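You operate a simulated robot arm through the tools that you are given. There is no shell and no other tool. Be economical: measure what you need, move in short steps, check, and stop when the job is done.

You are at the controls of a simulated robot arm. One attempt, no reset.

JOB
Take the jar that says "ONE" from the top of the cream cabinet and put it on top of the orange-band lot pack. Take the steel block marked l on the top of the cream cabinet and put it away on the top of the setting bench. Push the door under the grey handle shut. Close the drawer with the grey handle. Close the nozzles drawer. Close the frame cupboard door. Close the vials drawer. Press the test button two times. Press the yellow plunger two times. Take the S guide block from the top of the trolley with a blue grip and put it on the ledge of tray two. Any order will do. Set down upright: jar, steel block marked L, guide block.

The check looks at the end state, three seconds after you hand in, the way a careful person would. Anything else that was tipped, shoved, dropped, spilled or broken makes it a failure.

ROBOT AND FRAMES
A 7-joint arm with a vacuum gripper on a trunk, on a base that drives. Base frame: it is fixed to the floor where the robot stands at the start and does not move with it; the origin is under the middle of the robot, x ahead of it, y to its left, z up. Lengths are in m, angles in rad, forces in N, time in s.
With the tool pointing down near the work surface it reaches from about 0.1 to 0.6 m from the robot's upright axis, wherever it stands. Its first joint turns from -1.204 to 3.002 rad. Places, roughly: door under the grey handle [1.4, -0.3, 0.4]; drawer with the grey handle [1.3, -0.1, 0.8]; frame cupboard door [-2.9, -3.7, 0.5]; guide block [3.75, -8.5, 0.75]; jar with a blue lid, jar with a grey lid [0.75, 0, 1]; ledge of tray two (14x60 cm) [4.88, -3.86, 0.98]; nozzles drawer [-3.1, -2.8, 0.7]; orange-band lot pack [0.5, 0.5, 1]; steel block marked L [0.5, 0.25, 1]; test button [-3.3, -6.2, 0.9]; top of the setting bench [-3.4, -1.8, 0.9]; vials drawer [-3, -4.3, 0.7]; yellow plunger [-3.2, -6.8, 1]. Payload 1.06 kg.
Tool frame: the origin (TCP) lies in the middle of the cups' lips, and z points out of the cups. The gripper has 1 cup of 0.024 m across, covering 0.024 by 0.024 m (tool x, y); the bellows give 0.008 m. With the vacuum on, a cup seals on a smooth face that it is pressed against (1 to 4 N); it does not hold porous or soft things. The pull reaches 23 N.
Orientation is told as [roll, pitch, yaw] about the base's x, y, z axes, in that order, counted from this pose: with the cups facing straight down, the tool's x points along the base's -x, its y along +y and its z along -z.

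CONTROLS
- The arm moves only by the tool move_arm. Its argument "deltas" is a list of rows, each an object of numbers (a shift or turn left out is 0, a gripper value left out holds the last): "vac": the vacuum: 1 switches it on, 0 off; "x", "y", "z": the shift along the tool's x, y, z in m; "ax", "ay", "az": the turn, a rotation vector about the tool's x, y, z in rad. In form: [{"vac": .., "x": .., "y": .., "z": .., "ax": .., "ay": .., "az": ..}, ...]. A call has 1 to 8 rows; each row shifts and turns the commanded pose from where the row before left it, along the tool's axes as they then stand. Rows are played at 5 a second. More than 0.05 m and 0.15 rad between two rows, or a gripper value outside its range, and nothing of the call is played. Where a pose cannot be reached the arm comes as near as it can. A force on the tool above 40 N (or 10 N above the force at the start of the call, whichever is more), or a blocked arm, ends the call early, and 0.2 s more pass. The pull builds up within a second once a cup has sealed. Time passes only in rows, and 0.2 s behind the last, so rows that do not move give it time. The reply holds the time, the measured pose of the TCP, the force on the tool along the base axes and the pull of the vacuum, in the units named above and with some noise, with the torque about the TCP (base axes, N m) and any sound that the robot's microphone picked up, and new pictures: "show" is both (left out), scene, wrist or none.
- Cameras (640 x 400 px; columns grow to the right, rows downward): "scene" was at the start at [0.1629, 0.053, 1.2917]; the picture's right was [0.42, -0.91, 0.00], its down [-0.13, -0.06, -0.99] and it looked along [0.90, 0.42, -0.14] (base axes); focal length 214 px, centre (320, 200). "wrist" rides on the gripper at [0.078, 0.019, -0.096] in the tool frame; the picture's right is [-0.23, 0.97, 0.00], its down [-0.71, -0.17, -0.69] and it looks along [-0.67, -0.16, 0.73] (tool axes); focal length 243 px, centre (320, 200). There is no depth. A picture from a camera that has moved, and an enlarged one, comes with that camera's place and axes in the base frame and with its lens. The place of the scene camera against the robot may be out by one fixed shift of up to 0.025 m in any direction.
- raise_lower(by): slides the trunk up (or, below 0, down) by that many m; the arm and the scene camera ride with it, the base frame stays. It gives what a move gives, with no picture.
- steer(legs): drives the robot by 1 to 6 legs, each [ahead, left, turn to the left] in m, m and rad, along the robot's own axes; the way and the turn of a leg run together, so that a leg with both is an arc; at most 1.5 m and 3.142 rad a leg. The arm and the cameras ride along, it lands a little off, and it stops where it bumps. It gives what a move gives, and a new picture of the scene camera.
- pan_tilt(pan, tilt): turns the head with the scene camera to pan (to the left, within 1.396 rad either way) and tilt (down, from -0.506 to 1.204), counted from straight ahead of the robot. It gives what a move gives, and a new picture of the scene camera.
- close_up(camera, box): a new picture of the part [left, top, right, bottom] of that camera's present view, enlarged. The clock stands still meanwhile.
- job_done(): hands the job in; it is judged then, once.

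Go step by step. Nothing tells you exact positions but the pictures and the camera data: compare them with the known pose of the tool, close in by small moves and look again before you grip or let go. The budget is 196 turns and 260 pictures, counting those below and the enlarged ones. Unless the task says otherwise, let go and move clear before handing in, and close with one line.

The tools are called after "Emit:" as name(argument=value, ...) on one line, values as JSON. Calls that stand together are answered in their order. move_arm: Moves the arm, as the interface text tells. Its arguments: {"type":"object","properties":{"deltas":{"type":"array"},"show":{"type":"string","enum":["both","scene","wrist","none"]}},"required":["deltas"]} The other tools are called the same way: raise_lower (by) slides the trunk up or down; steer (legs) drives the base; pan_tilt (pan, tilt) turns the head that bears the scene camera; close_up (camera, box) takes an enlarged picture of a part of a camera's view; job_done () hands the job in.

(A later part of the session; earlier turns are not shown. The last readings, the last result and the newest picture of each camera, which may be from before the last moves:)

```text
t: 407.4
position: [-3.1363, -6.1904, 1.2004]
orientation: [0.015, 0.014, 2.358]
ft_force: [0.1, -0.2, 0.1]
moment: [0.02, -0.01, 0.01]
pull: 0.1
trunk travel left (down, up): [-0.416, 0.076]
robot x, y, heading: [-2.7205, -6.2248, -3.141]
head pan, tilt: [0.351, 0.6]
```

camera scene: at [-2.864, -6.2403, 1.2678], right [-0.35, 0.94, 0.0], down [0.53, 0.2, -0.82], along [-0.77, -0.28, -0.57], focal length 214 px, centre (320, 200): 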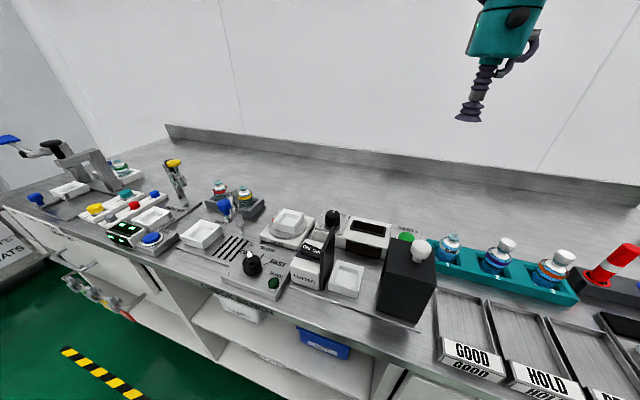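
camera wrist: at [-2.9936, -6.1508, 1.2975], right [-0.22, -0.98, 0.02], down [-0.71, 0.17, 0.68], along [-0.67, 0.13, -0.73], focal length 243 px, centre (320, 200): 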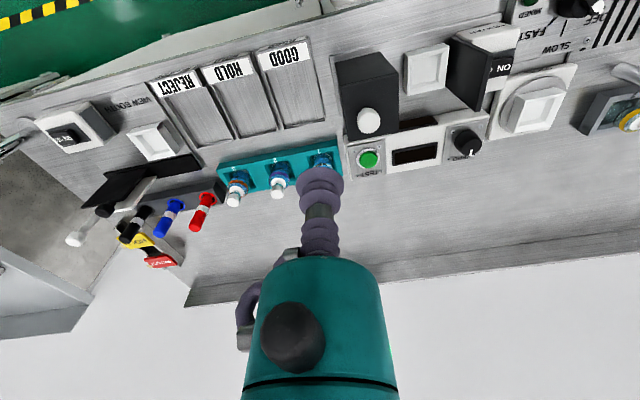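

Emit:
move_arm(deltas=[{"x": -0.028, "y": 0.028, "z": 0.025}, {"x": -0.028, "y": 0.028, "z": 0.025}, {"x": -0.028, "y": 0.028, "z": 0.025}, {"z": 0.02}])

```text
t: 408.4
position: [-3.2553, -6.1926, 1.1066]
orientation: [0.013, 0.011, 2.358]
ft_force: [-1.1, 0.3, 0.4]
moment: [0.01, -0.01, -0.01]
pull: 0.0
trunk travel left (down, up): [-0.416, 0.076]
robot x, y, heading: [-2.7177, -6.2195, -3.14]
head pan, tilt: [0.351, 0.6]
camera scene: at [-2.8634, -6.2396, 1.2679], right [-0.35, 0.94, 0.0], down [0.53, 0.19, -0.83], along [-0.77, -0.28, -0.56], focal length 214 px, centre (320, 200)
camera wrist: at [-3.214, -6.2585, 1.2036], right [-0.85, -0.52, 0.01], down [-0.38, 0.63, 0.67], along [-0.36, 0.57, -0.74], focal length 243 px, centre (320, 200)
```

scene: 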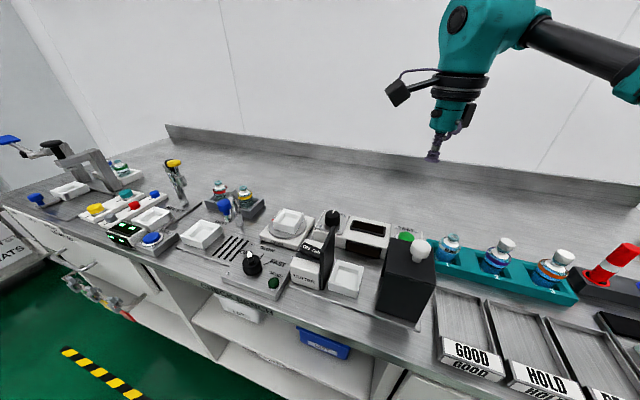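
wrist: 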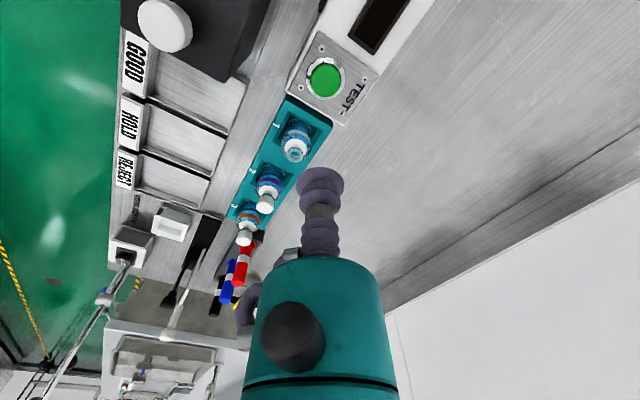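

Emit:
move_arm(deltas=[{"x": -0.0045, "y": 0.006, "z": 0.04}, {"z": 0.04}, {"z": 0.04}])

```text
t: 409.2
position: [-3.2635, -6.1965, 0.9861]
orientation: [0.014, 0.013, 2.358]
ft_force: [-0.1, 0.9, 0.0]
moment: [-0.01, -0.01, 0.01]
pull: 0.1
trunk travel left (down, up): [-0.416, 0.076]
robot x, y, heading: [-2.7176, -6.2219, -3.14]
head pan, tilt: [0.351, 0.6]
camera scene: at [-2.8636, -6.2398, 1.2679], right [-0.35, 0.94, 0.0], down [0.53, 0.2, -0.82], along [-0.77, -0.28, -0.57], focal length 214 px, centre (320, 200)
camera wrist: at [-3.2215, -6.2621, 1.0833], right [-0.85, -0.52, 0.01], down [-0.38, 0.63, 0.67], along [-0.36, 0.57, -0.74], focal length 243 px, centre (320, 200)
```

scene: 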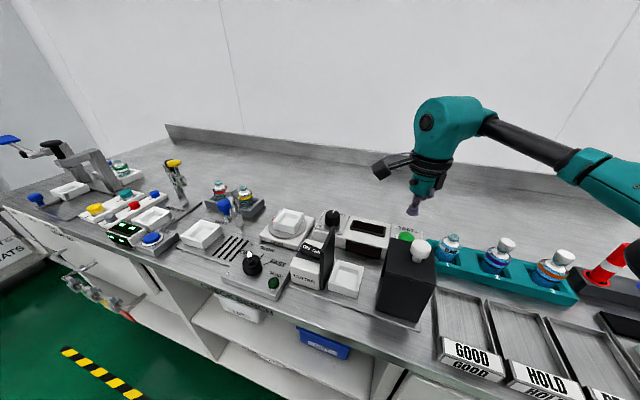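
wrist: 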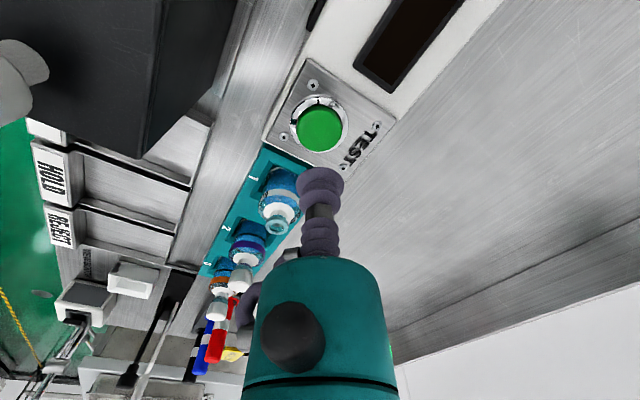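

Button top ≈(-3.265,-6.192,0.913). I centre and descend to just above.

Emit:
move_arm(deltas=[{"x": -0.0045, "y": -0.0025, "z": 0.03}, {"z": 0.03}], show="wrist")

```text
t: 409.8
position: [-3.2656, -6.1922, 0.926]
orientation: [0.016, 0.012, 2.359]
ft_force: [-0.6, 0.5, 0.7]
moment: [-0.04, 0.0, -0.04]
pull: 0.0
trunk travel left (down, up): [-0.416, 0.076]
robot x, y, heading: [-2.7177, -6.2234, -3.137]
head pan, tilt: [0.351, 0.6]
camera wrist: at [-3.2227, -6.2581, 1.0232], right [-0.85, -0.52, 0.01], down [-0.38, 0.63, 0.67], along [-0.36, 0.57, -0.74], focal length 243 px, centre (320, 200)
```

wrist: 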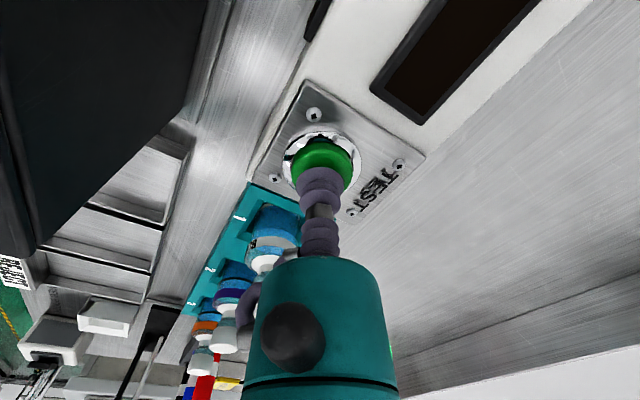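

Aligned over the button. First press, stepping down and watching force and sound.

Emit:
move_arm(deltas=[{"z": 0.008}, {"z": 0.006}, {"z": 0.004}], show="none")

```text
t: 410.6
position: [-3.2643, -6.1929, 0.9087]
orientation: [0.015, 0.013, 2.362]
ft_force: [-0.5, -1.5, 3.3]
moment: [0.0, 0.01, -0.02]
pull: 0.1
trunk travel left (down, up): [-0.416, 0.076]
robot x, y, heading: [-2.7154, -6.2205, -3.138]
head pan, tilt: [0.351, 0.6]
heard: click
```

A click — first press. I release fully and press again the same way.

Emit:
move_arm(deltas=[{"z": -0.01}, {"z": -0.015}, {"z": 0.0}, {"z": 0.0}], show="wrist")

Emit:
move_arm(deltas=[{"z": 0.015}, {"z": 0.006}, {"z": 0.004}], show="none")

Emit:
move_arm(deltas=[{"z": -0.01}, {"z": -0.03}, {"z": -0.03}], show="wrist")

```text
t: 411.6
position: [-3.2655, -6.1922, 0.9343]
orientation: [0.014, 0.012, 2.358]
ft_force: [0.3, 0.0, 1.0]
moment: [-0.01, 0.01, 0.02]
pull: 0.1
trunk travel left (down, up): [-0.416, 0.076]
robot x, y, heading: [-2.7168, -6.2245, -3.142]
head pan, tilt: [0.351, 0.6]
camera wrist: at [-3.223, -6.2579, 1.0303], right [-0.85, -0.52, 0.01], down [-0.38, 0.63, 0.67], along [-0.36, 0.57, -0.74], focal length 243 px, centre (320, 200)
```

wrist: 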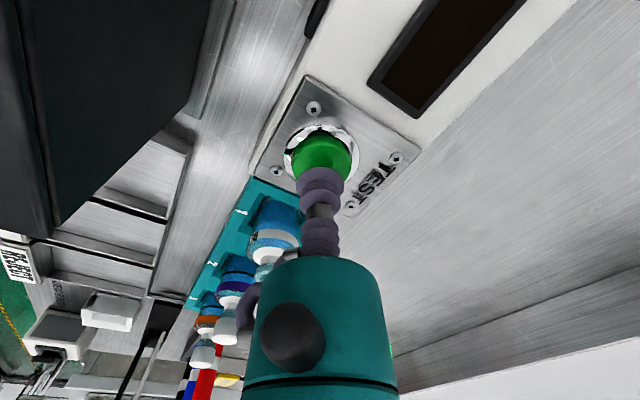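

```text
t: 412.4
position: [-3.2647, -6.1916, 0.9092]
orientation: [0.015, 0.014, 2.36]
ft_force: [0.1, 0.5, 3.7]
moment: [0.01, -0.03, 0.0]
pull: 0.1
trunk travel left (down, up): [-0.416, 0.076]
robot x, y, heading: [-2.7156, -6.2229, -3.141]
head pan, tilt: [0.351, 0.6]
heard: click
```

```text
t: 413.2
position: [-3.2633, -6.1912, 0.9782]
orientation: [0.013, 0.012, 2.359]
ft_force: [-0.5, 0.0, -0.6]
moment: [0.01, -0.01, -0.02]
pull: 0.0
trunk travel left (down, up): [-0.416, 0.076]
robot x, y, heading: [-2.7187, -6.2241, -3.139]
head pan, tilt: [0.351, 0.6]
camera wrist: at [-3.2222, -6.258, 1.075], right [-0.85, -0.52, 0.01], down [-0.38, 0.63, 0.67], along [-0.36, 0.57, -0.74], focal length 243 px, centre (320, 200)
```

wrist: 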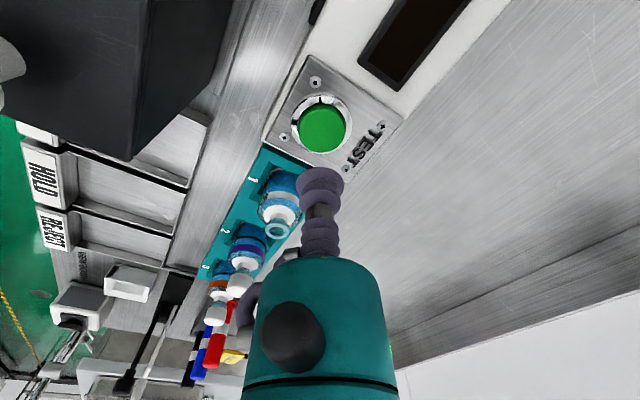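

Two clicks heard, so the test button is done. Now up and over to the yellow plunger near (-3.3,-6.8).

Emit:
move_arm(deltas=[{"z": -0.045}, {"z": -0.045}, {"z": -0.045}, {"x": 0.028, "y": -0.028, "z": -0.02}, {"x": 0.028, "y": -0.028, "z": -0.02}, {"x": 0.028, "y": -0.028}], show="none")

Emit:
steer(legs=[[0, 0.5, 0]])

Emit:
move_arm(deltas=[{"z": 0.0}], show="wrist")

```text
t: 414.6
position: [-3.1452, -6.1865, 1.1544]
orientation: [0.016, 0.014, 2.361]
ft_force: [0.4, -0.3, -0.5]
moment: [0.01, 0.01, -0.01]
pull: 0.0
trunk travel left (down, up): [-0.416, 0.076]
robot x, y, heading: [-2.7192, -6.2284, -3.136]
head pan, tilt: [0.351, 0.6]
```

```text
t: 419.6
position: [-3.1453, -6.6924, 1.1521]
orientation: [0.013, 0.012, 2.359]
ft_force: [0.6, -0.2, 0.4]
moment: [0.02, 0.0, 0.0]
pull: 0.0
trunk travel left (down, up): [-0.416, 0.076]
robot x, y, heading: [-2.7184, -6.7319, -3.136]
head pan, tilt: [0.351, 0.6]
camera scene: at [-2.8626, -6.7449, 1.2679], right [-0.35, 0.94, 0.0], down [0.53, 0.2, -0.83], along [-0.77, -0.28, -0.56], focal length 214 px, centre (320, 200)
```

scene: 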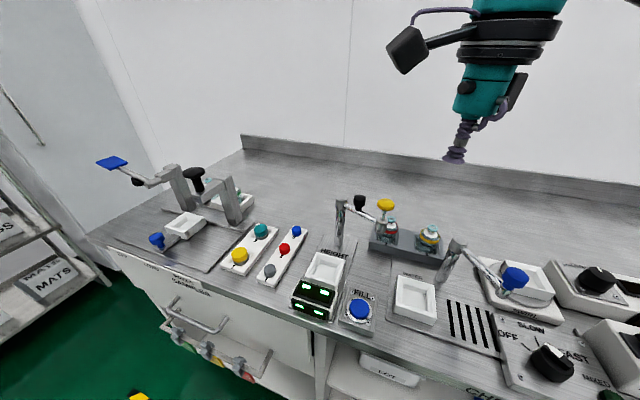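

```text
t: 419.9
position: [-3.1449, -6.6933, 1.1527]
orientation: [0.014, 0.013, 2.361]
ft_force: [-0.3, 0.2, 1.2]
moment: [0.01, -0.02, 0.01]
pull: 0.1
trunk travel left (down, up): [-0.416, 0.076]
robot x, y, heading: [-2.7184, -6.7305, -3.138]
head pan, tilt: [0.351, 0.6]
camera wrist: at [-3.1029, -6.7583, 1.25], right [-0.85, -0.52, 0.01], down [-0.38, 0.63, 0.67], along [-0.36, 0.57, -0.74], focal length 243 px, centre (320, 200)
```

wrist: 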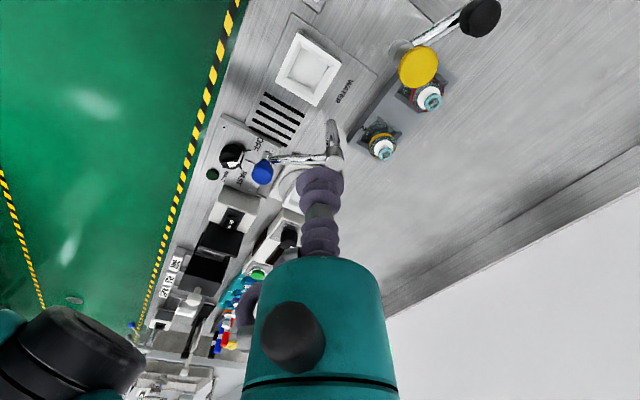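

Yellow plunger knob estimated at ≈(-3.195,-6.755, z~1.04). I move above it and look again.

Emit:
move_arm(deltas=[{"y": 0.04, "x": 0.004}, {"y": 0.039, "x": 0.004}])

```text
t: 420.6
position: [-3.1963, -6.7536, 1.1543]
orientation: [0.018, 0.012, 2.359]
ft_force: [-1.4, -0.3, 0.2]
moment: [0.02, 0.02, 0.01]
pull: 0.2
trunk travel left (down, up): [-0.416, 0.076]
robot x, y, heading: [-2.7174, -6.7247, -3.136]
head pan, tilt: [0.351, 0.6]
camera scene: at [-2.8626, -6.7454, 1.2679], right [-0.34, 0.94, 0.0], down [0.53, 0.2, -0.82], along [-0.77, -0.28, -0.57], focal length 214 px, centre (320, 200)
camera wrist: at [-3.1534, -6.8197, 1.251], right [-0.85, -0.52, 0.01], down [-0.38, 0.63, 0.67], along [-0.36, 0.57, -0.74], focal length 243 px, centre (320, 200)
```

scene: 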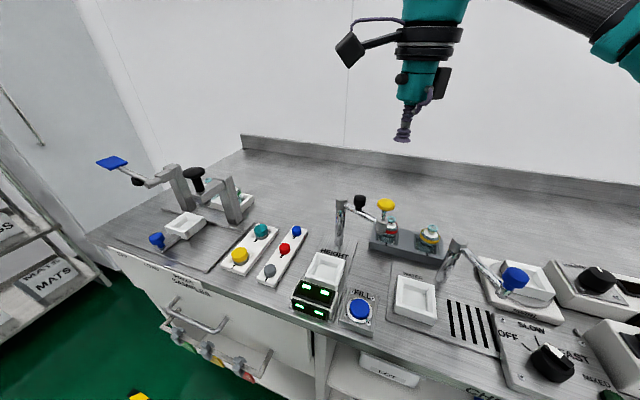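
wrist: 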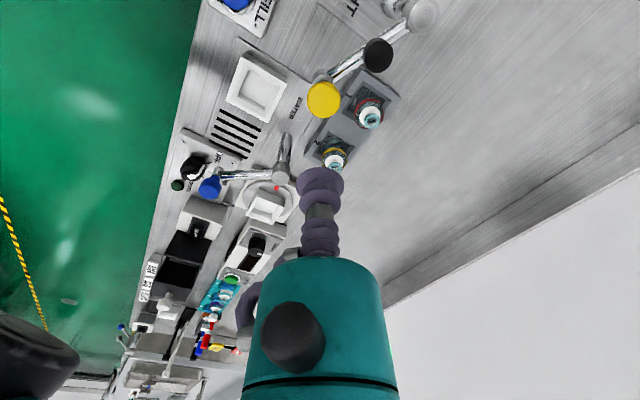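

Triangulated knob: (-3.200,-6.756,1.034). I centre and descend to just above.

Emit:
move_arm(deltas=[{"x": -0.001, "y": 0.004, "z": 0.04}, {"z": 0.04}, {"z": 0.015}])

```text
t: 421.4
position: [-3.1986, -6.7584, 1.0582]
orientation: [0.016, 0.011, 2.36]
ft_force: [0.6, -0.9, 0.5]
moment: [-0.03, -0.03, -0.01]
pull: 0.2
trunk travel left (down, up): [-0.416, 0.076]
robot x, y, heading: [-2.7183, -6.7277, -3.141]
head pan, tilt: [0.351, 0.6]
camera scene: at [-2.8626, -6.7448, 1.2679], right [-0.35, 0.94, 0.0], down [0.53, 0.2, -0.83], along [-0.77, -0.28, -0.56], focal length 214 px, centre (320, 200)
camera wrist: at [-3.1572, -6.8233, 1.1558], right [-0.85, -0.52, 0.01], down [-0.38, 0.63, 0.67], along [-0.36, 0.57, -0.74], focal length 243 px, centre (320, 200)
```

scene: 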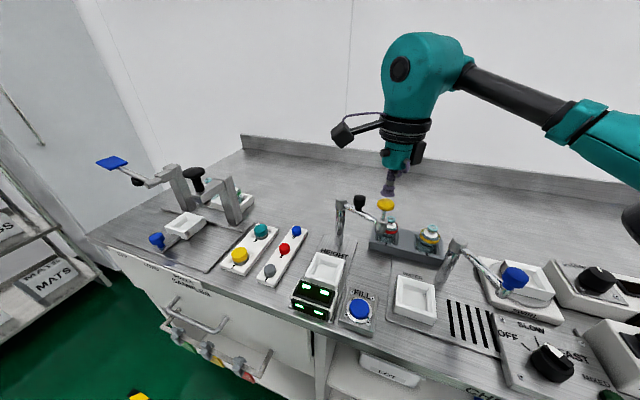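
wrist: 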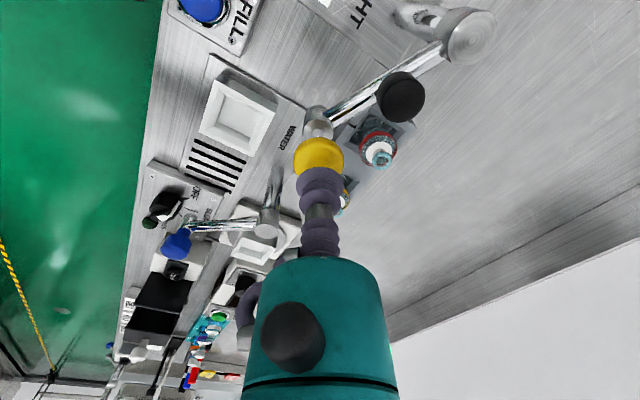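

Aligned. First plunger press in small steps.

Emit:
move_arm(deltas=[{"z": 0.015}, {"z": 0.006}, {"z": 0.005}, {"z": 0.004}], show="none")

```text
t: 422.4
position: [-3.1986, -6.7583, 1.0298]
orientation: [0.014, 0.012, 2.36]
ft_force: [0.7, 0.2, 0.3]
moment: [-0.04, 0.03, -0.02]
pull: 0.1
trunk travel left (down, up): [-0.416, 0.076]
robot x, y, heading: [-2.7192, -6.727, -3.143]
head pan, tilt: [0.351, 0.6]
heard: click
```

A click already, with little force. I look before going on.

Emit:
close_up(camera="wrist", box=[220, 60, 460, 260])

Emit:
close_up(camera="scene", box=[320, 130, 480, 270])

```text
2.00 times, centred on (340, 160) of wrist
camera zoom: at [-3.1567, -6.8246, 1.1264], right [-0.85, -0.52, 0.01], down [-0.38, 0.63, 0.67], along [-0.36, 0.57, -0.74], focal length 485 px, centre (280, 280)
```

zoom: 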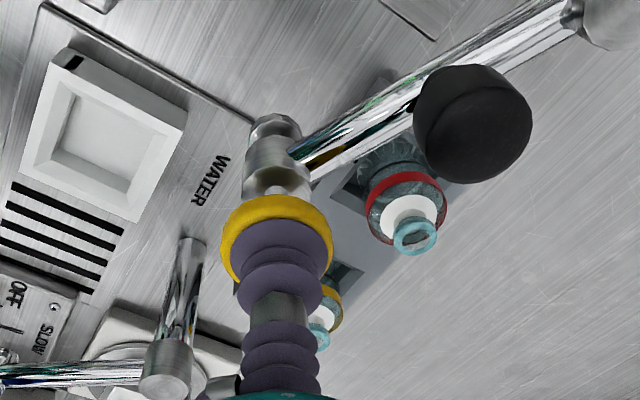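

```text
2.86 times, centred on (400, 200) of scene
camera zoom: at [-2.8625, -6.7447, 1.2679], right [-0.34, 0.94, 0.0], down [0.53, 0.19, -0.83], along [-0.77, -0.28, -0.56], focal length 613 px, centre (91, 200)
```

zoom: 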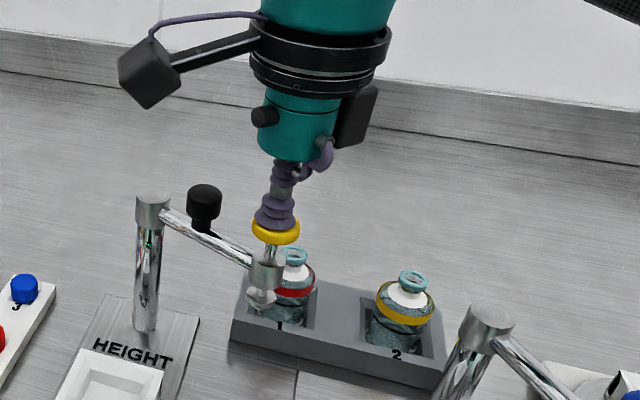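

The cup rests on the yellow plunger and it clicked. Release, then second press.

Emit:
move_arm(deltas=[{"z": -0.01}, {"z": -0.01}, {"z": -0.015}, {"z": 0.0}], show="wrist")

Emit:
move_arm(deltas=[{"z": 0.02}, {"z": 0.006}, {"z": 0.005}, {"z": 0.004}], show="none")

```text
t: 423.4
position: [-3.1988, -6.7586, 1.0635]
orientation: [0.013, 0.012, 2.359]
ft_force: [-0.7, 0.3, 1.3]
moment: [-0.03, -0.02, -0.03]
pull: 0.0
trunk travel left (down, up): [-0.416, 0.076]
robot x, y, heading: [-2.7195, -6.7275, -3.142]
head pan, tilt: [0.351, 0.6]
camera wrist: at [-3.1568, -6.8235, 1.1612], right [-0.85, -0.52, 0.01], down [-0.38, 0.63, 0.67], along [-0.36, 0.57, -0.74], focal length 243 px, centre (320, 200)
```

wrist: 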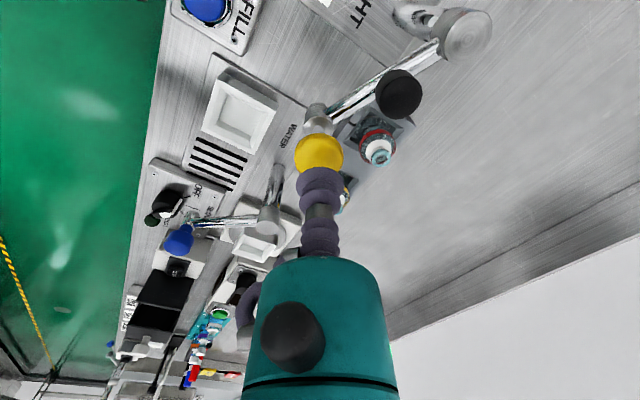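

```text
t: 424.4
position: [-3.1985, -6.7589, 1.0295]
orientation: [0.014, 0.011, 2.36]
ft_force: [0.9, -0.4, 1.1]
moment: [0.02, -0.02, 0.01]
pull: 0.1
trunk travel left (down, up): [-0.416, 0.076]
robot x, y, heading: [-2.7167, -6.726, -3.142]
head pan, tilt: [0.351, 0.6]
heard: click
```

Two clicks — plunger done. I lift, retract, restore the wrist yaw, and back off for the trip to the guide block's trolley.

Emit:
move_arm(deltas=[{"z": -0.01}, {"z": -0.04}, {"z": -0.04}, {"z": -0.04}, {"x": 0.03, "y": -0.03}, {"x": 0.015, "y": -0.015}], show="scene")

Emit:
steer(legs=[[-0.5, 0, 0], [0, 0, 2.1]])

Emit:
move_arm(deltas=[{"az": -0.14}, {"az": -0.14}, {"az": -0.14}, {"az": -0.14}, {"az": -0.14}, {"az": -0.08}], show="none")

```text
t: 425.8
position: [-3.1346, -6.757, 1.1595]
orientation: [0.015, 0.012, 2.359]
ft_force: [0.0, 0.1, 0.3]
moment: [0.01, 0.02, 0.01]
pull: 0.2
trunk travel left (down, up): [-0.416, 0.076]
robot x, y, heading: [-2.7194, -6.7301, -3.133]
head pan, tilt: [0.351, 0.6]
camera scene: at [-2.8625, -6.7449, 1.2679], right [-0.35, 0.94, 0.0], down [0.53, 0.2, -0.83], along [-0.77, -0.28, -0.56], focal length 214 px, centre (320, 200)
```

scene: 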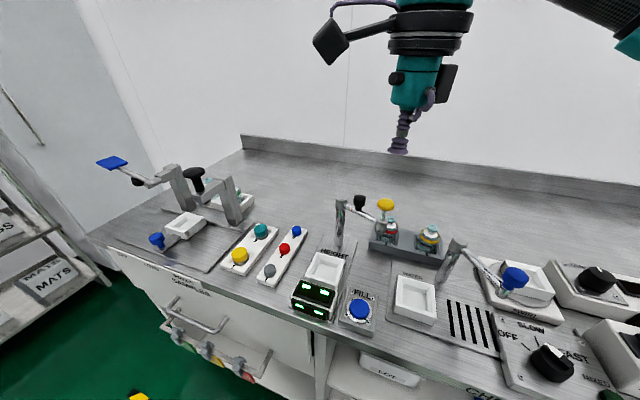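

```text
t: 433.8
position: [-1.9771, -7.0705, 1.1603]
orientation: [0.014, 0.013, -1.807]
ft_force: [0.0, -0.6, -0.1]
moment: [-0.01, 0.02, 0.01]
pull: 0.0
trunk travel left (down, up): [-0.416, 0.076]
robot x, y, heading: [-2.2174, -6.7287, -1.023]
head pan, tilt: [0.351, 0.6]
camera scene: at [-2.1084, -6.8252, 1.2679], right [-0.62, -0.78, 0.0], down [-0.44, 0.35, -0.83], along [0.65, -0.51, -0.56], focal length 214 px, centre (320, 200)
```

scene: 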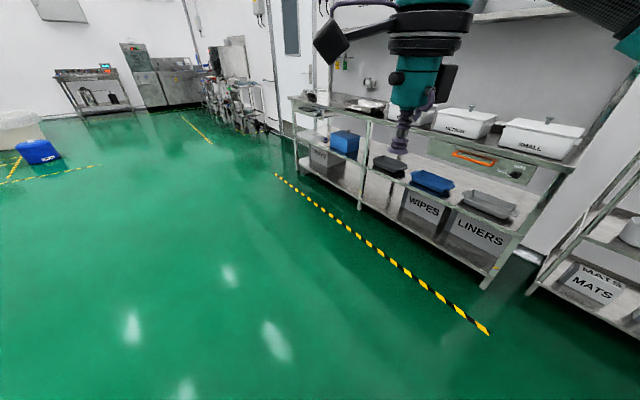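

```text
t: 435.1
position: [-1.9765, -7.0693, 1.1598]
orientation: [0.02, -0.002, -1.024]
ft_force: [-0.2, -0.2, -0.1]
moment: [-0.02, 0.05, -0.01]
pull: 0.1
trunk travel left (down, up): [-0.416, 0.076]
robot x, y, heading: [-2.2149, -6.7274, -1.024]
head pan, tilt: [0.351, 0.6]
```

Clear floor to the east. I drive about 4.3 m east along y≈-6.8.

Emit:
steer(legs=[[0, 0, 0.42], [1.225, 0.778, 0], [1.225, 0.778, 0], [1.225, 0.778, 0]])

```text
t: 457.2
position: [2.4791, -7.0708, 1.1596]
orientation: [0.019, -0.001, -0.591]
ft_force: [0.3, -0.4, -0.4]
moment: [0.0, 0.02, 0.0]
pull: 0.1
trunk travel left (down, up): [-0.416, 0.076]
robot x, y, heading: [2.1174, -6.863, -0.592]
head pan, tilt: [0.351, 0.6]
camera scene: at [2.2632, -6.9058, 1.2679], right [-0.24, -0.97, 0.0], down [-0.55, 0.13, -0.82], along [0.8, -0.19, -0.57], focal length 214 px, centre (320, 200)
```

scene: 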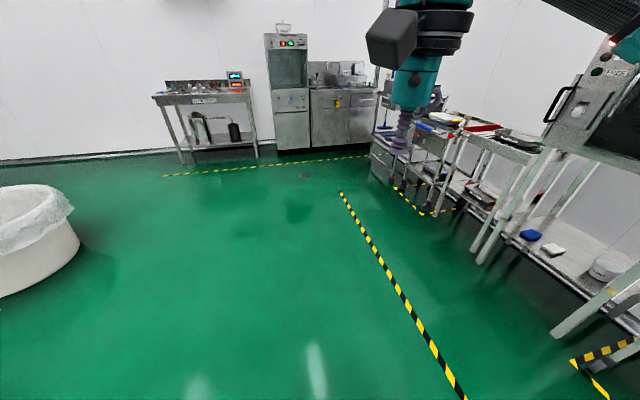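

Emit:
steer(legs=[[1.35, 0.52, 0], [0, 0, -1.25]])

```text
t: 467.5
position: [3.4467, -7.5873, 1.1594]
orientation: [0.019, -0.002, -1.837]
ft_force: [-0.2, -0.7, 0.4]
moment: [0.0, -0.02, -0.01]
pull: 0.0
trunk travel left (down, up): [-0.416, 0.076]
robot x, y, heading: [3.5274, -7.176, -1.838]
head pan, tilt: [0.351, 0.6]
camera scene: at [3.5245, -7.3144, 1.2679], right [-1.0, -0.09, 0.0], down [-0.05, 0.56, -0.83], along [0.07, -0.82, -0.56], focal length 214 px, centre (320, 200)
```

scene: 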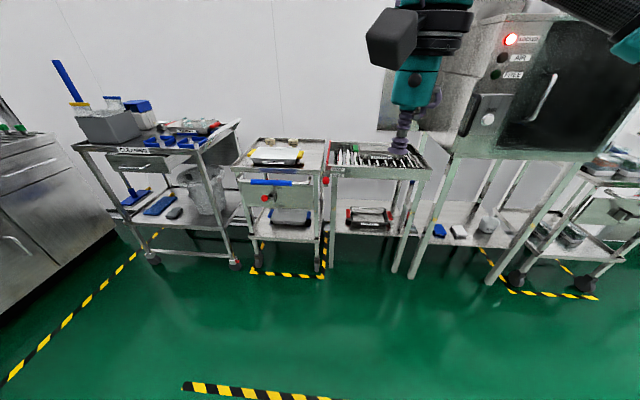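

Emit:
close_up(camera="scene", box=[220, 120, 380, 230])

Emit:
close_up(camera="scene", box=[60, 60, 260, 190])

```text
3.64 times, centred on (300, 175) of scene
camera zoom: at [3.5245, -7.3144, 1.2679], right [-1.0, -0.09, 0.0], down [-0.05, 0.56, -0.83], along [0.07, -0.82, -0.56], focal length 780 px, centre (393, 291)
```

zoom: 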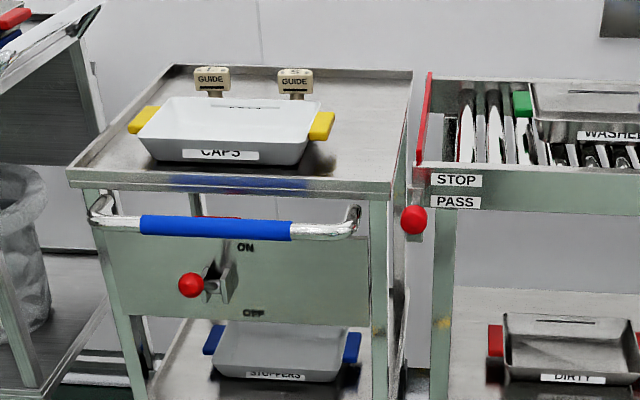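

```text
3.08 times, centred on (160, 125) of scene
camera zoom: at [3.5245, -7.3144, 1.2679], right [-1.0, -0.09, 0.0], down [-0.05, 0.56, -0.83], along [0.07, -0.82, -0.56], focal length 660 px, centre (812, 431)
```

zoom: 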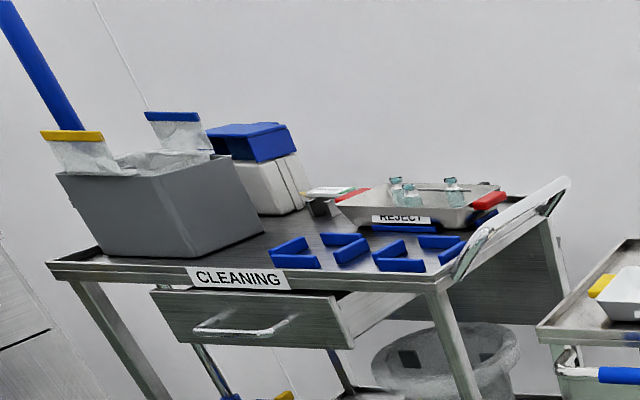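

The trolley with the blue grip carries two "GUIDE" blocks at its back. I approach squarely and look with the wrist camera to find the S one.

Emit:
steer(legs=[[0, 0, 0.267], [0.3, 0.225, 0], [0.27, 0, 0]])

Emit:
move_arm(deltas=[{"z": 0.0}], show="wrist")

Emit:
close_up(camera="scene", box=[220, 120, 420, 260])

```text
t: 472.6
position: [3.7877, -8.1659, 1.1586]
orientation: [0.019, -0.001, -1.573]
ft_force: [-0.3, 0.2, 0.6]
moment: [0.0, 0.03, 0.0]
pull: 0.1
trunk travel left (down, up): [-0.416, 0.076]
robot x, y, heading: [3.7547, -7.7432, -1.571]
head pan, tilt: [0.351, 0.6]
camera scene: at [3.7949, -7.8823, 1.2678], right [-0.94, -0.35, 0.0], down [-0.2, 0.53, -0.82], along [0.29, -0.77, -0.57], focal length 214 px, centre (320, 200)
```

scene: 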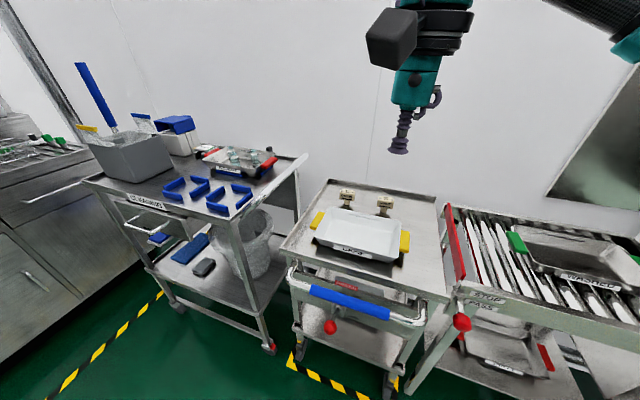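

```text
t: 473.0
position: [3.7878, -8.1623, 1.1592]
orientation: [0.019, -0.002, -1.572]
ft_force: [-0.1, 0.3, 0.4]
moment: [0.0, 0.02, 0.01]
pull: 0.0
trunk travel left (down, up): [-0.416, 0.076]
robot x, y, heading: [3.7643, -7.7435, -1.568]
head pan, tilt: [0.351, 0.6]
camera wrist: at [3.8046, -8.0852, 1.2554], right [0.97, -0.24, 0.02], down [-0.19, -0.71, 0.68], along [-0.15, -0.67, -0.73], focal length 243 px, centre (320, 200)
```

wrist: 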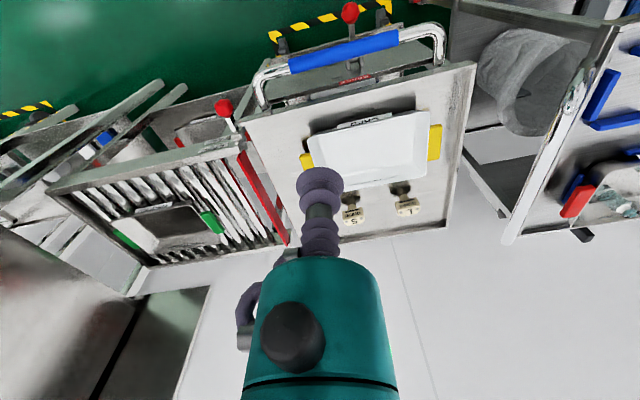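

```text
2.86 times, centred on (320, 190) of scene
camera zoom: at [3.795, -7.8819, 1.2679], right [-0.94, -0.35, 0.0], down [-0.2, 0.53, -0.83], along [0.29, -0.77, -0.56], focal length 613 px, centre (320, 229)
```

zoom: 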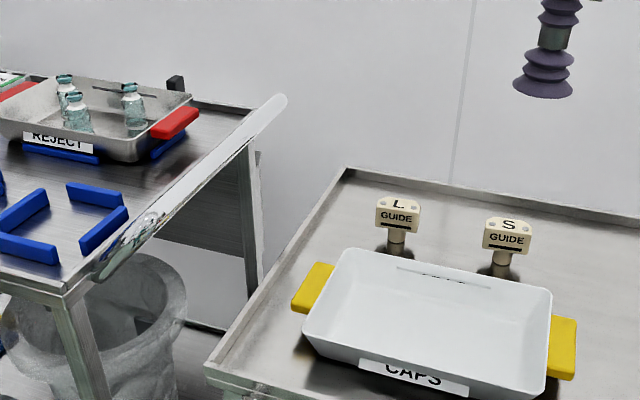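

The S guide is the one at ≈(3.79,-8.50), top z≈0.87. I drive a bit closer and extend above it.

Emit:
steer(legs=[[0.175, 0, 0]])

Emit:
raise_lower(by=-0.06)

Emit:
move_arm(deltas=[{"z": 0.04, "x": -0.02}, {"z": 0.03, "x": -0.03}, {"x": -0.04, "z": 0.01}, {"x": -0.04}])

```text
t: 474.4
position: [3.7881, -8.3407, 1.1589]
orientation: [0.019, -0.002, -1.572]
ft_force: [-0.1, 0.3, 0.4]
moment: [0.02, -0.01, 0.0]
pull: 0.2
trunk travel left (down, up): [-0.416, 0.076]
robot x, y, heading: [3.7611, -7.9249, -1.572]
head pan, tilt: [0.351, 0.6]
camera scene: at [3.7952, -8.0576, 1.2678], right [-0.94, -0.35, 0.0], down [-0.2, 0.53, -0.82], along [0.28, -0.77, -0.57], focal length 214 px, centre (320, 200)
```

scene: 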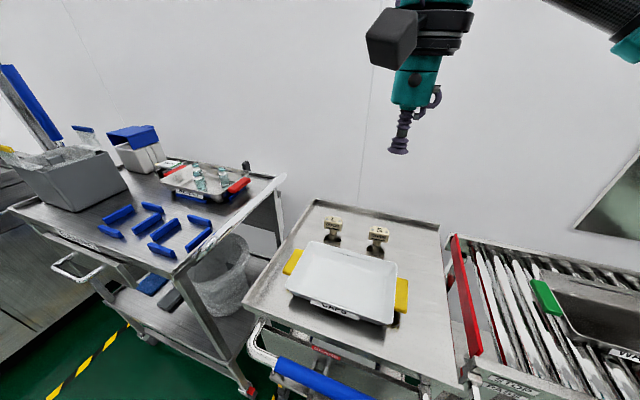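

```text
t: 475.4
position: [3.7888, -8.3395, 1.0997]
orientation: [0.019, -0.002, -1.573]
ft_force: [0.3, -1.0, 0.6]
moment: [0.01, 0.0, 0.01]
pull: 0.0
trunk travel left (down, up): [-0.356, 0.136]
robot x, y, heading: [3.7583, -7.9243, -1.569]
head pan, tilt: [0.351, 0.6]
```

```text
t: 476.4
position: [3.7885, -8.4696, 1.0203]
orientation: [0.019, -0.003, -1.57]
ft_force: [0.2, 0.6, 1.0]
moment: [-0.01, 0.0, -0.01]
pull: 0.1
trunk travel left (down, up): [-0.356, 0.136]
robot x, y, heading: [3.76, -7.9209, -1.57]
head pan, tilt: [0.351, 0.6]
camera scene: at [3.7955, -8.0792, 1.2015], right [-0.94, -0.35, 0.0], down [-0.2, 0.53, -0.82], along [0.28, -0.77, -0.57], focal length 214 px, centre (320, 200)
camera wrist: at [3.8059, -8.3916, 1.1158], right [0.97, -0.24, 0.02], down [-0.18, -0.71, 0.68], along [-0.15, -0.67, -0.73], focal length 243 px, centre (320, 200)
```

scene: 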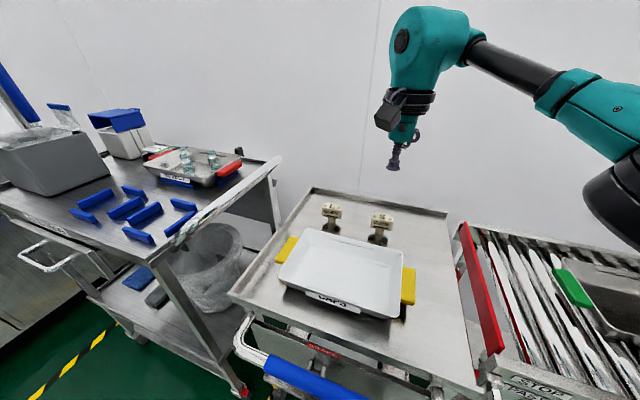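
wrist: 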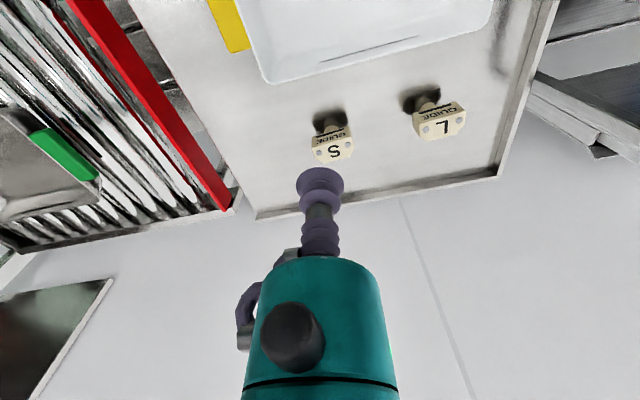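

Emit:
close_up(camera="wrist", box=[280, 90, 380, 190])

```text
4.00 times, centred on (330, 140) of wrist
camera zoom: at [3.8059, -8.3916, 1.1158], right [0.97, -0.24, 0.02], down [-0.18, -0.71, 0.68], along [-0.15, -0.67, -0.73], focal length 970 px, centre (280, 440)
```

zoom: 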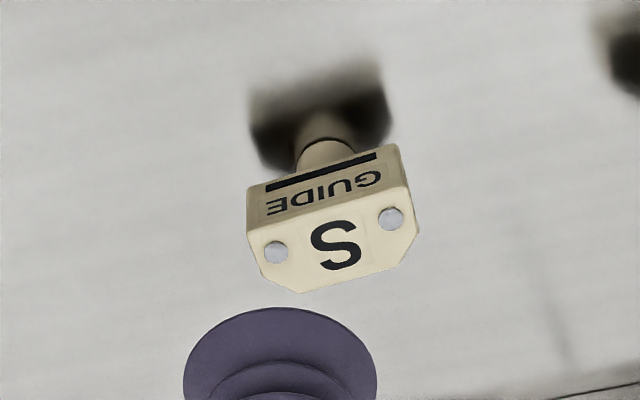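

I need the block's height precisely: I descend 5 cm and triangulate again.

Emit:
move_arm(deltas=[{"z": 0.03, "x": -0.02}, {"z": 0.03, "x": -0.02}], show="none")

Emit:
close_up(camera="wrist", box=[270, 60, 390, 180])

```text
t: 477.1
position: [3.7904, -8.5099, 0.9614]
orientation: [0.019, -0.002, -1.573]
ft_force: [-0.9, 0.7, 0.5]
moment: [0.02, -0.03, 0.02]
pull: 0.0
trunk travel left (down, up): [-0.356, 0.136]
robot x, y, heading: [3.7583, -7.9188, -1.568]
head pan, tilt: [0.351, 0.6]
```

```text
3.33 times, centred on (330, 120) of wrist
camera zoom: at [3.8077, -8.4313, 1.0564], right [0.97, -0.24, 0.02], down [-0.19, -0.71, 0.68], along [-0.15, -0.67, -0.73], focal length 809 px, centre (287, 467)
```

zoom: 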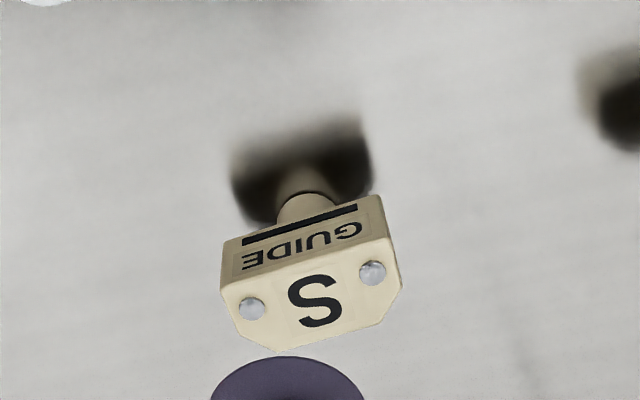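

Emit:
move_arm(deltas=[{"y": -0.05}, {"y": -0.03}], show="none")

Emit:
close_up(camera="wrist", box=[330, 60, 450, 180])

```text
t: 477.6
position: [3.7104, -8.5093, 0.9588]
orientation: [0.022, -0.003, -1.573]
ft_force: [0.5, 0.2, 0.0]
moment: [0.02, -0.03, -0.03]
pull: 0.0
trunk travel left (down, up): [-0.356, 0.136]
robot x, y, heading: [3.7591, -7.9222, -1.569]
head pan, tilt: [0.351, 0.6]
```

```text
3.33 times, centred on (390, 120) of wrist
camera zoom: at [3.7274, -8.4302, 1.0545], right [0.97, -0.24, 0.02], down [-0.19, -0.71, 0.68], along [-0.15, -0.67, -0.73], focal length 809 px, centre (87, 467)
```

zoom: 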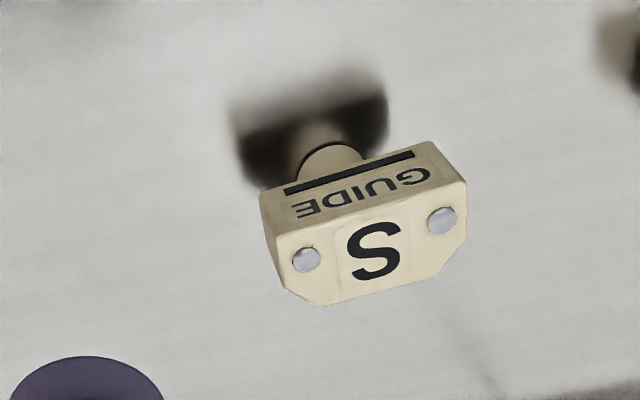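

Triangulation: S guide top centre (3.788,-8.566,0.831). I try to extend there.

Emit:
move_arm(deltas=[{"y": 0.04}, {"y": 0.037, "x": -0.01}, {"x": -0.03, "z": 0.01}, {"x": -0.016, "z": 0.01}], show="wrist")

```text
t: 478.6
position: [3.7755, -8.5321, 0.9345]
orientation: [0.019, -0.002, -1.572]
ft_force: [0.3, 0.1, -0.8]
moment: [-0.01, 0.0, -0.03]
pull: 0.0
out of reach, approached as far as the arm can: row 3, 4
trunk travel left (down, up): [-0.356, 0.136]
robot x, y, heading: [3.761, -7.9178, -1.564]
head pan, tilt: [0.351, 0.6]
camera wrist: at [3.7918, -8.453, 1.0306], right [0.97, -0.24, 0.02], down [-0.18, -0.71, 0.68], along [-0.15, -0.67, -0.73], focal length 243 px, centre (320, 200)
```

wrist: 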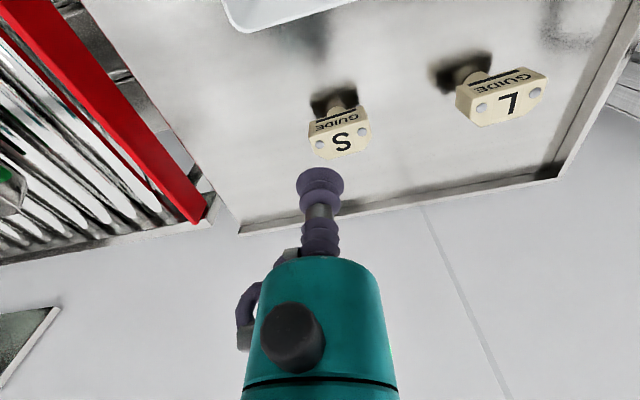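

Reach is 0.614. I drive 3.5 cm closer (and 1.2 cm left).

Emit:
steer(legs=[[0.036, 0.012, 0]])

Emit:
close_up(camera="wrist", box=[270, 60, 390, 180])

```text
t: 479.5
position: [3.7868, -8.5685, 0.9345]
orientation: [0.019, -0.002, -1.571]
ft_force: [0.3, 0.2, -0.9]
moment: [0.02, -0.01, -0.01]
pull: 0.0
trunk travel left (down, up): [-0.356, 0.136]
robot x, y, heading: [3.771, -7.9564, -1.572]
head pan, tilt: [0.351, 0.6]
camera scene: at [3.8073, -8.1156, 1.2014], right [-0.94, -0.35, 0.0], down [-0.2, 0.53, -0.82], along [0.28, -0.77, -0.57], focal length 214 px, centre (320, 200)
```

scene: 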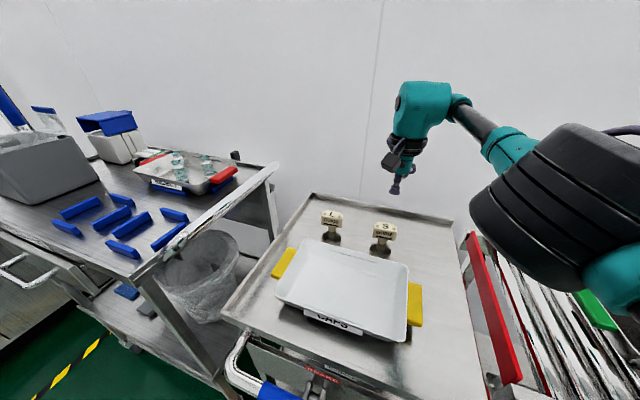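

```text
3.33 times, centred on (330, 120) of wrist
camera zoom: at [3.8036, -8.4894, 1.0304], right [0.97, -0.24, 0.02], down [-0.19, -0.71, 0.68], along [-0.15, -0.67, -0.73], focal length 809 px, centre (287, 467)
```

zoom: 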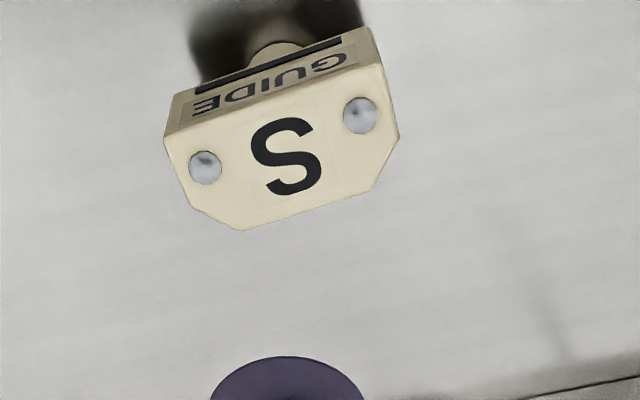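

Aligned within 1 mm: target (3.787,-8.568,~0.827). I descend by the trunk (pure vertical) with the vacuum on.

Emit:
raise_lower(by=-0.085)

Emit:
move_arm(deltas=[{"vac": 1}], show="wrist")

```text
t: 480.7
position: [3.7859, -8.5672, 0.8509]
orientation: [0.019, -0.002, -1.573]
ft_force: [-1.4, 1.2, -0.2]
moment: [0.03, 0.01, 0.01]
pull: 0.0
trunk travel left (down, up): [-0.271, 0.221]
robot x, y, heading: [3.7709, -7.9588, -1.569]
head pan, tilt: [0.351, 0.6]
```

```text
t: 481.1
position: [3.7878, -8.569, 0.8507]
orientation: [0.019, -0.002, -1.571]
ft_force: [-0.3, 0.5, -0.3]
moment: [-0.05, 0.01, 0.02]
pull: 0.1
trunk travel left (down, up): [-0.271, 0.221]
robot x, y, heading: [3.7714, -7.9632, -1.569]
head pan, tilt: [0.351, 0.6]
camera wrist: at [3.8034, -8.4888, 0.9458], right [0.97, -0.24, 0.02], down [-0.19, -0.71, 0.68], along [-0.15, -0.67, -0.73], focal length 243 px, centre (320, 200)
```

wrist: 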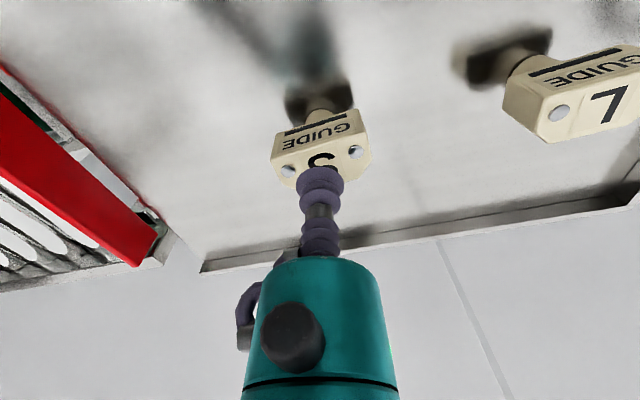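

Good alignment. Down in millimetre steps until it seals.

Emit:
raise_lower(by=-0.018)

Emit:
raise_lower(by=-0.004)

Emit:
raise_lower(by=-0.003)

```text
t: 481.8
position: [3.7875, -8.5686, 0.8313]
orientation: [0.019, -0.004, -1.571]
ft_force: [0.4, 0.2, -0.5]
moment: [0.01, 0.0, 0.01]
pull: 22.9
trunk travel left (down, up): [-0.253, 0.239]
robot x, y, heading: [3.7749, -7.958, -1.567]
head pan, tilt: [0.351, 0.6]
```

```text
t: 482.3
position: [3.7878, -8.5676, 0.8289]
orientation: [0.021, -0.005, -1.573]
ft_force: [1.8, -1.3, 14.5]
moment: [-0.01, 0.07, 0.04]
pull: 23.0
trunk travel left (down, up): [-0.249, 0.243]
robot x, y, heading: [3.7716, -7.9572, -1.572]
head pan, tilt: [0.351, 0.6]
```

```text
t: 482.8
position: [3.7856, -8.5678, 0.8264]
orientation: [0.019, -0.003, -1.574]
ft_force: [2.0, -2.0, 15.6]
moment: [-0.06, 0.04, 0.03]
pull: 22.7
trunk travel left (down, up): [-0.246, 0.246]
robot x, y, heading: [3.7698, -7.9538, -1.567]
head pan, tilt: [0.351, 0.6]
```

Sealed at 23 N. I lift with the trunk.

Emit:
raise_lower(by=0.1)

Emit:
move_arm(deltas=[{"x": 0.03, "z": -0.03}, {"x": 0.03, "z": -0.03}, {"x": 0.03, "z": -0.03}, {"x": 0.03, "z": -0.03}, {"x": 0.03, "z": -0.03}, {"x": 0.03, "z": -0.03}])

```text
t: 484.2
position: [3.7869, -8.5674, 0.9243]
orientation: [0.02, 0.0, -1.572]
ft_force: [-0.7, -0.3, -0.8]
moment: [0.03, -0.03, -0.06]
pull: 23.1
trunk travel left (down, up): [-0.346, 0.146]
robot x, y, heading: [3.7725, -7.9587, -1.573]
head pan, tilt: [0.351, 0.6]
```

```text
t: 485.6
position: [3.7849, -8.3863, 1.1038]
orientation: [0.019, -0.002, -1.573]
ft_force: [0.1, -0.2, -0.5]
moment: [-0.01, 0.01, 0.02]
pull: 22.8
trunk travel left (down, up): [-0.346, 0.146]
robot x, y, heading: [3.7694, -7.9609, -1.569]
head pan, tilt: [0.351, 0.6]
camera scene: at [3.8072, -8.1171, 1.1913], right [-0.94, -0.35, 0.0], down [-0.2, 0.53, -0.83], along [0.28, -0.77, -0.56], focal length 214 px, centre (320, 200)
camera wrist: at [3.801, -8.3073, 1.2001], right [0.97, -0.24, 0.02], down [-0.19, -0.71, 0.68], along [-0.15, -0.67, -0.73], focal length 243 px, centre (320, 200)
```

scene: 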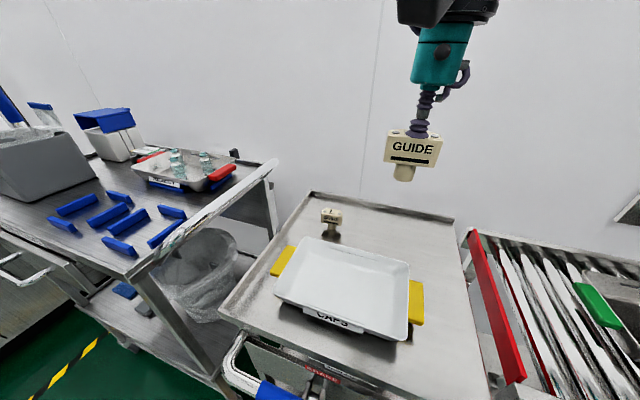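
wrist: 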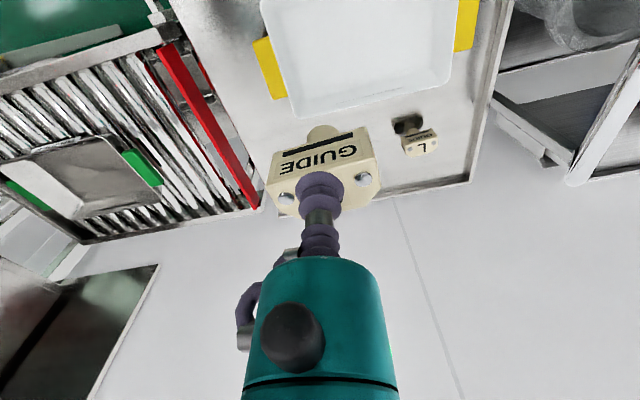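

S guide is held upright. I raise a little more, back off, and turn to look north-east for tray two.

Emit:
raise_lower(by=0.07)

Emit:
steer(legs=[[-1.0, 0, 0], [0, 0, 2.2]])

```text
t: 486.6
position: [3.7824, -8.3884, 1.1731]
orientation: [0.02, -0.001, -1.574]
ft_force: [-0.4, -0.2, -1.3]
moment: [0.02, 0.0, -0.02]
pull: 23.3
trunk travel left (down, up): [-0.416, 0.076]
robot x, y, heading: [3.7734, -7.9618, -1.575]
head pan, tilt: [0.351, 0.6]
```

```text
t: 497.1
position: [4.1012, -6.6947, 1.1737]
orientation: [0.019, -0.003, 0.65]
ft_force: [-0.6, 0.4, -0.9]
moment: [0.0, 0.02, 0.0]
pull: 23.2
trunk travel left (down, up): [-0.416, 0.076]
robot x, y, heading: [3.7657, -6.9644, 0.655]
head pan, tilt: [0.351, 0.6]
camera scene: at [3.8711, -6.8355, 1.2679], right [0.84, -0.54, 0.0], down [-0.3, -0.48, -0.83], along [0.44, 0.7, -0.56], focal length 214 px, centre (320, 200)
```

scene: 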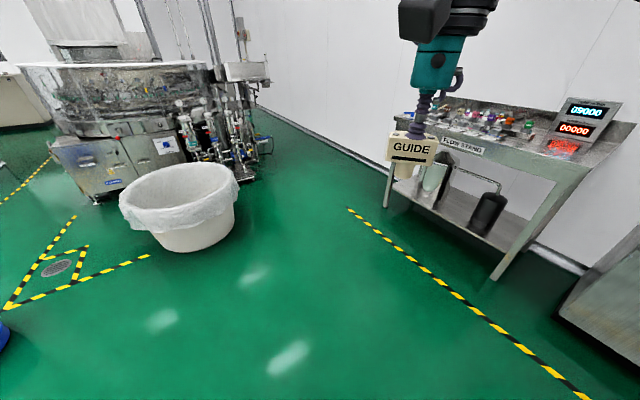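

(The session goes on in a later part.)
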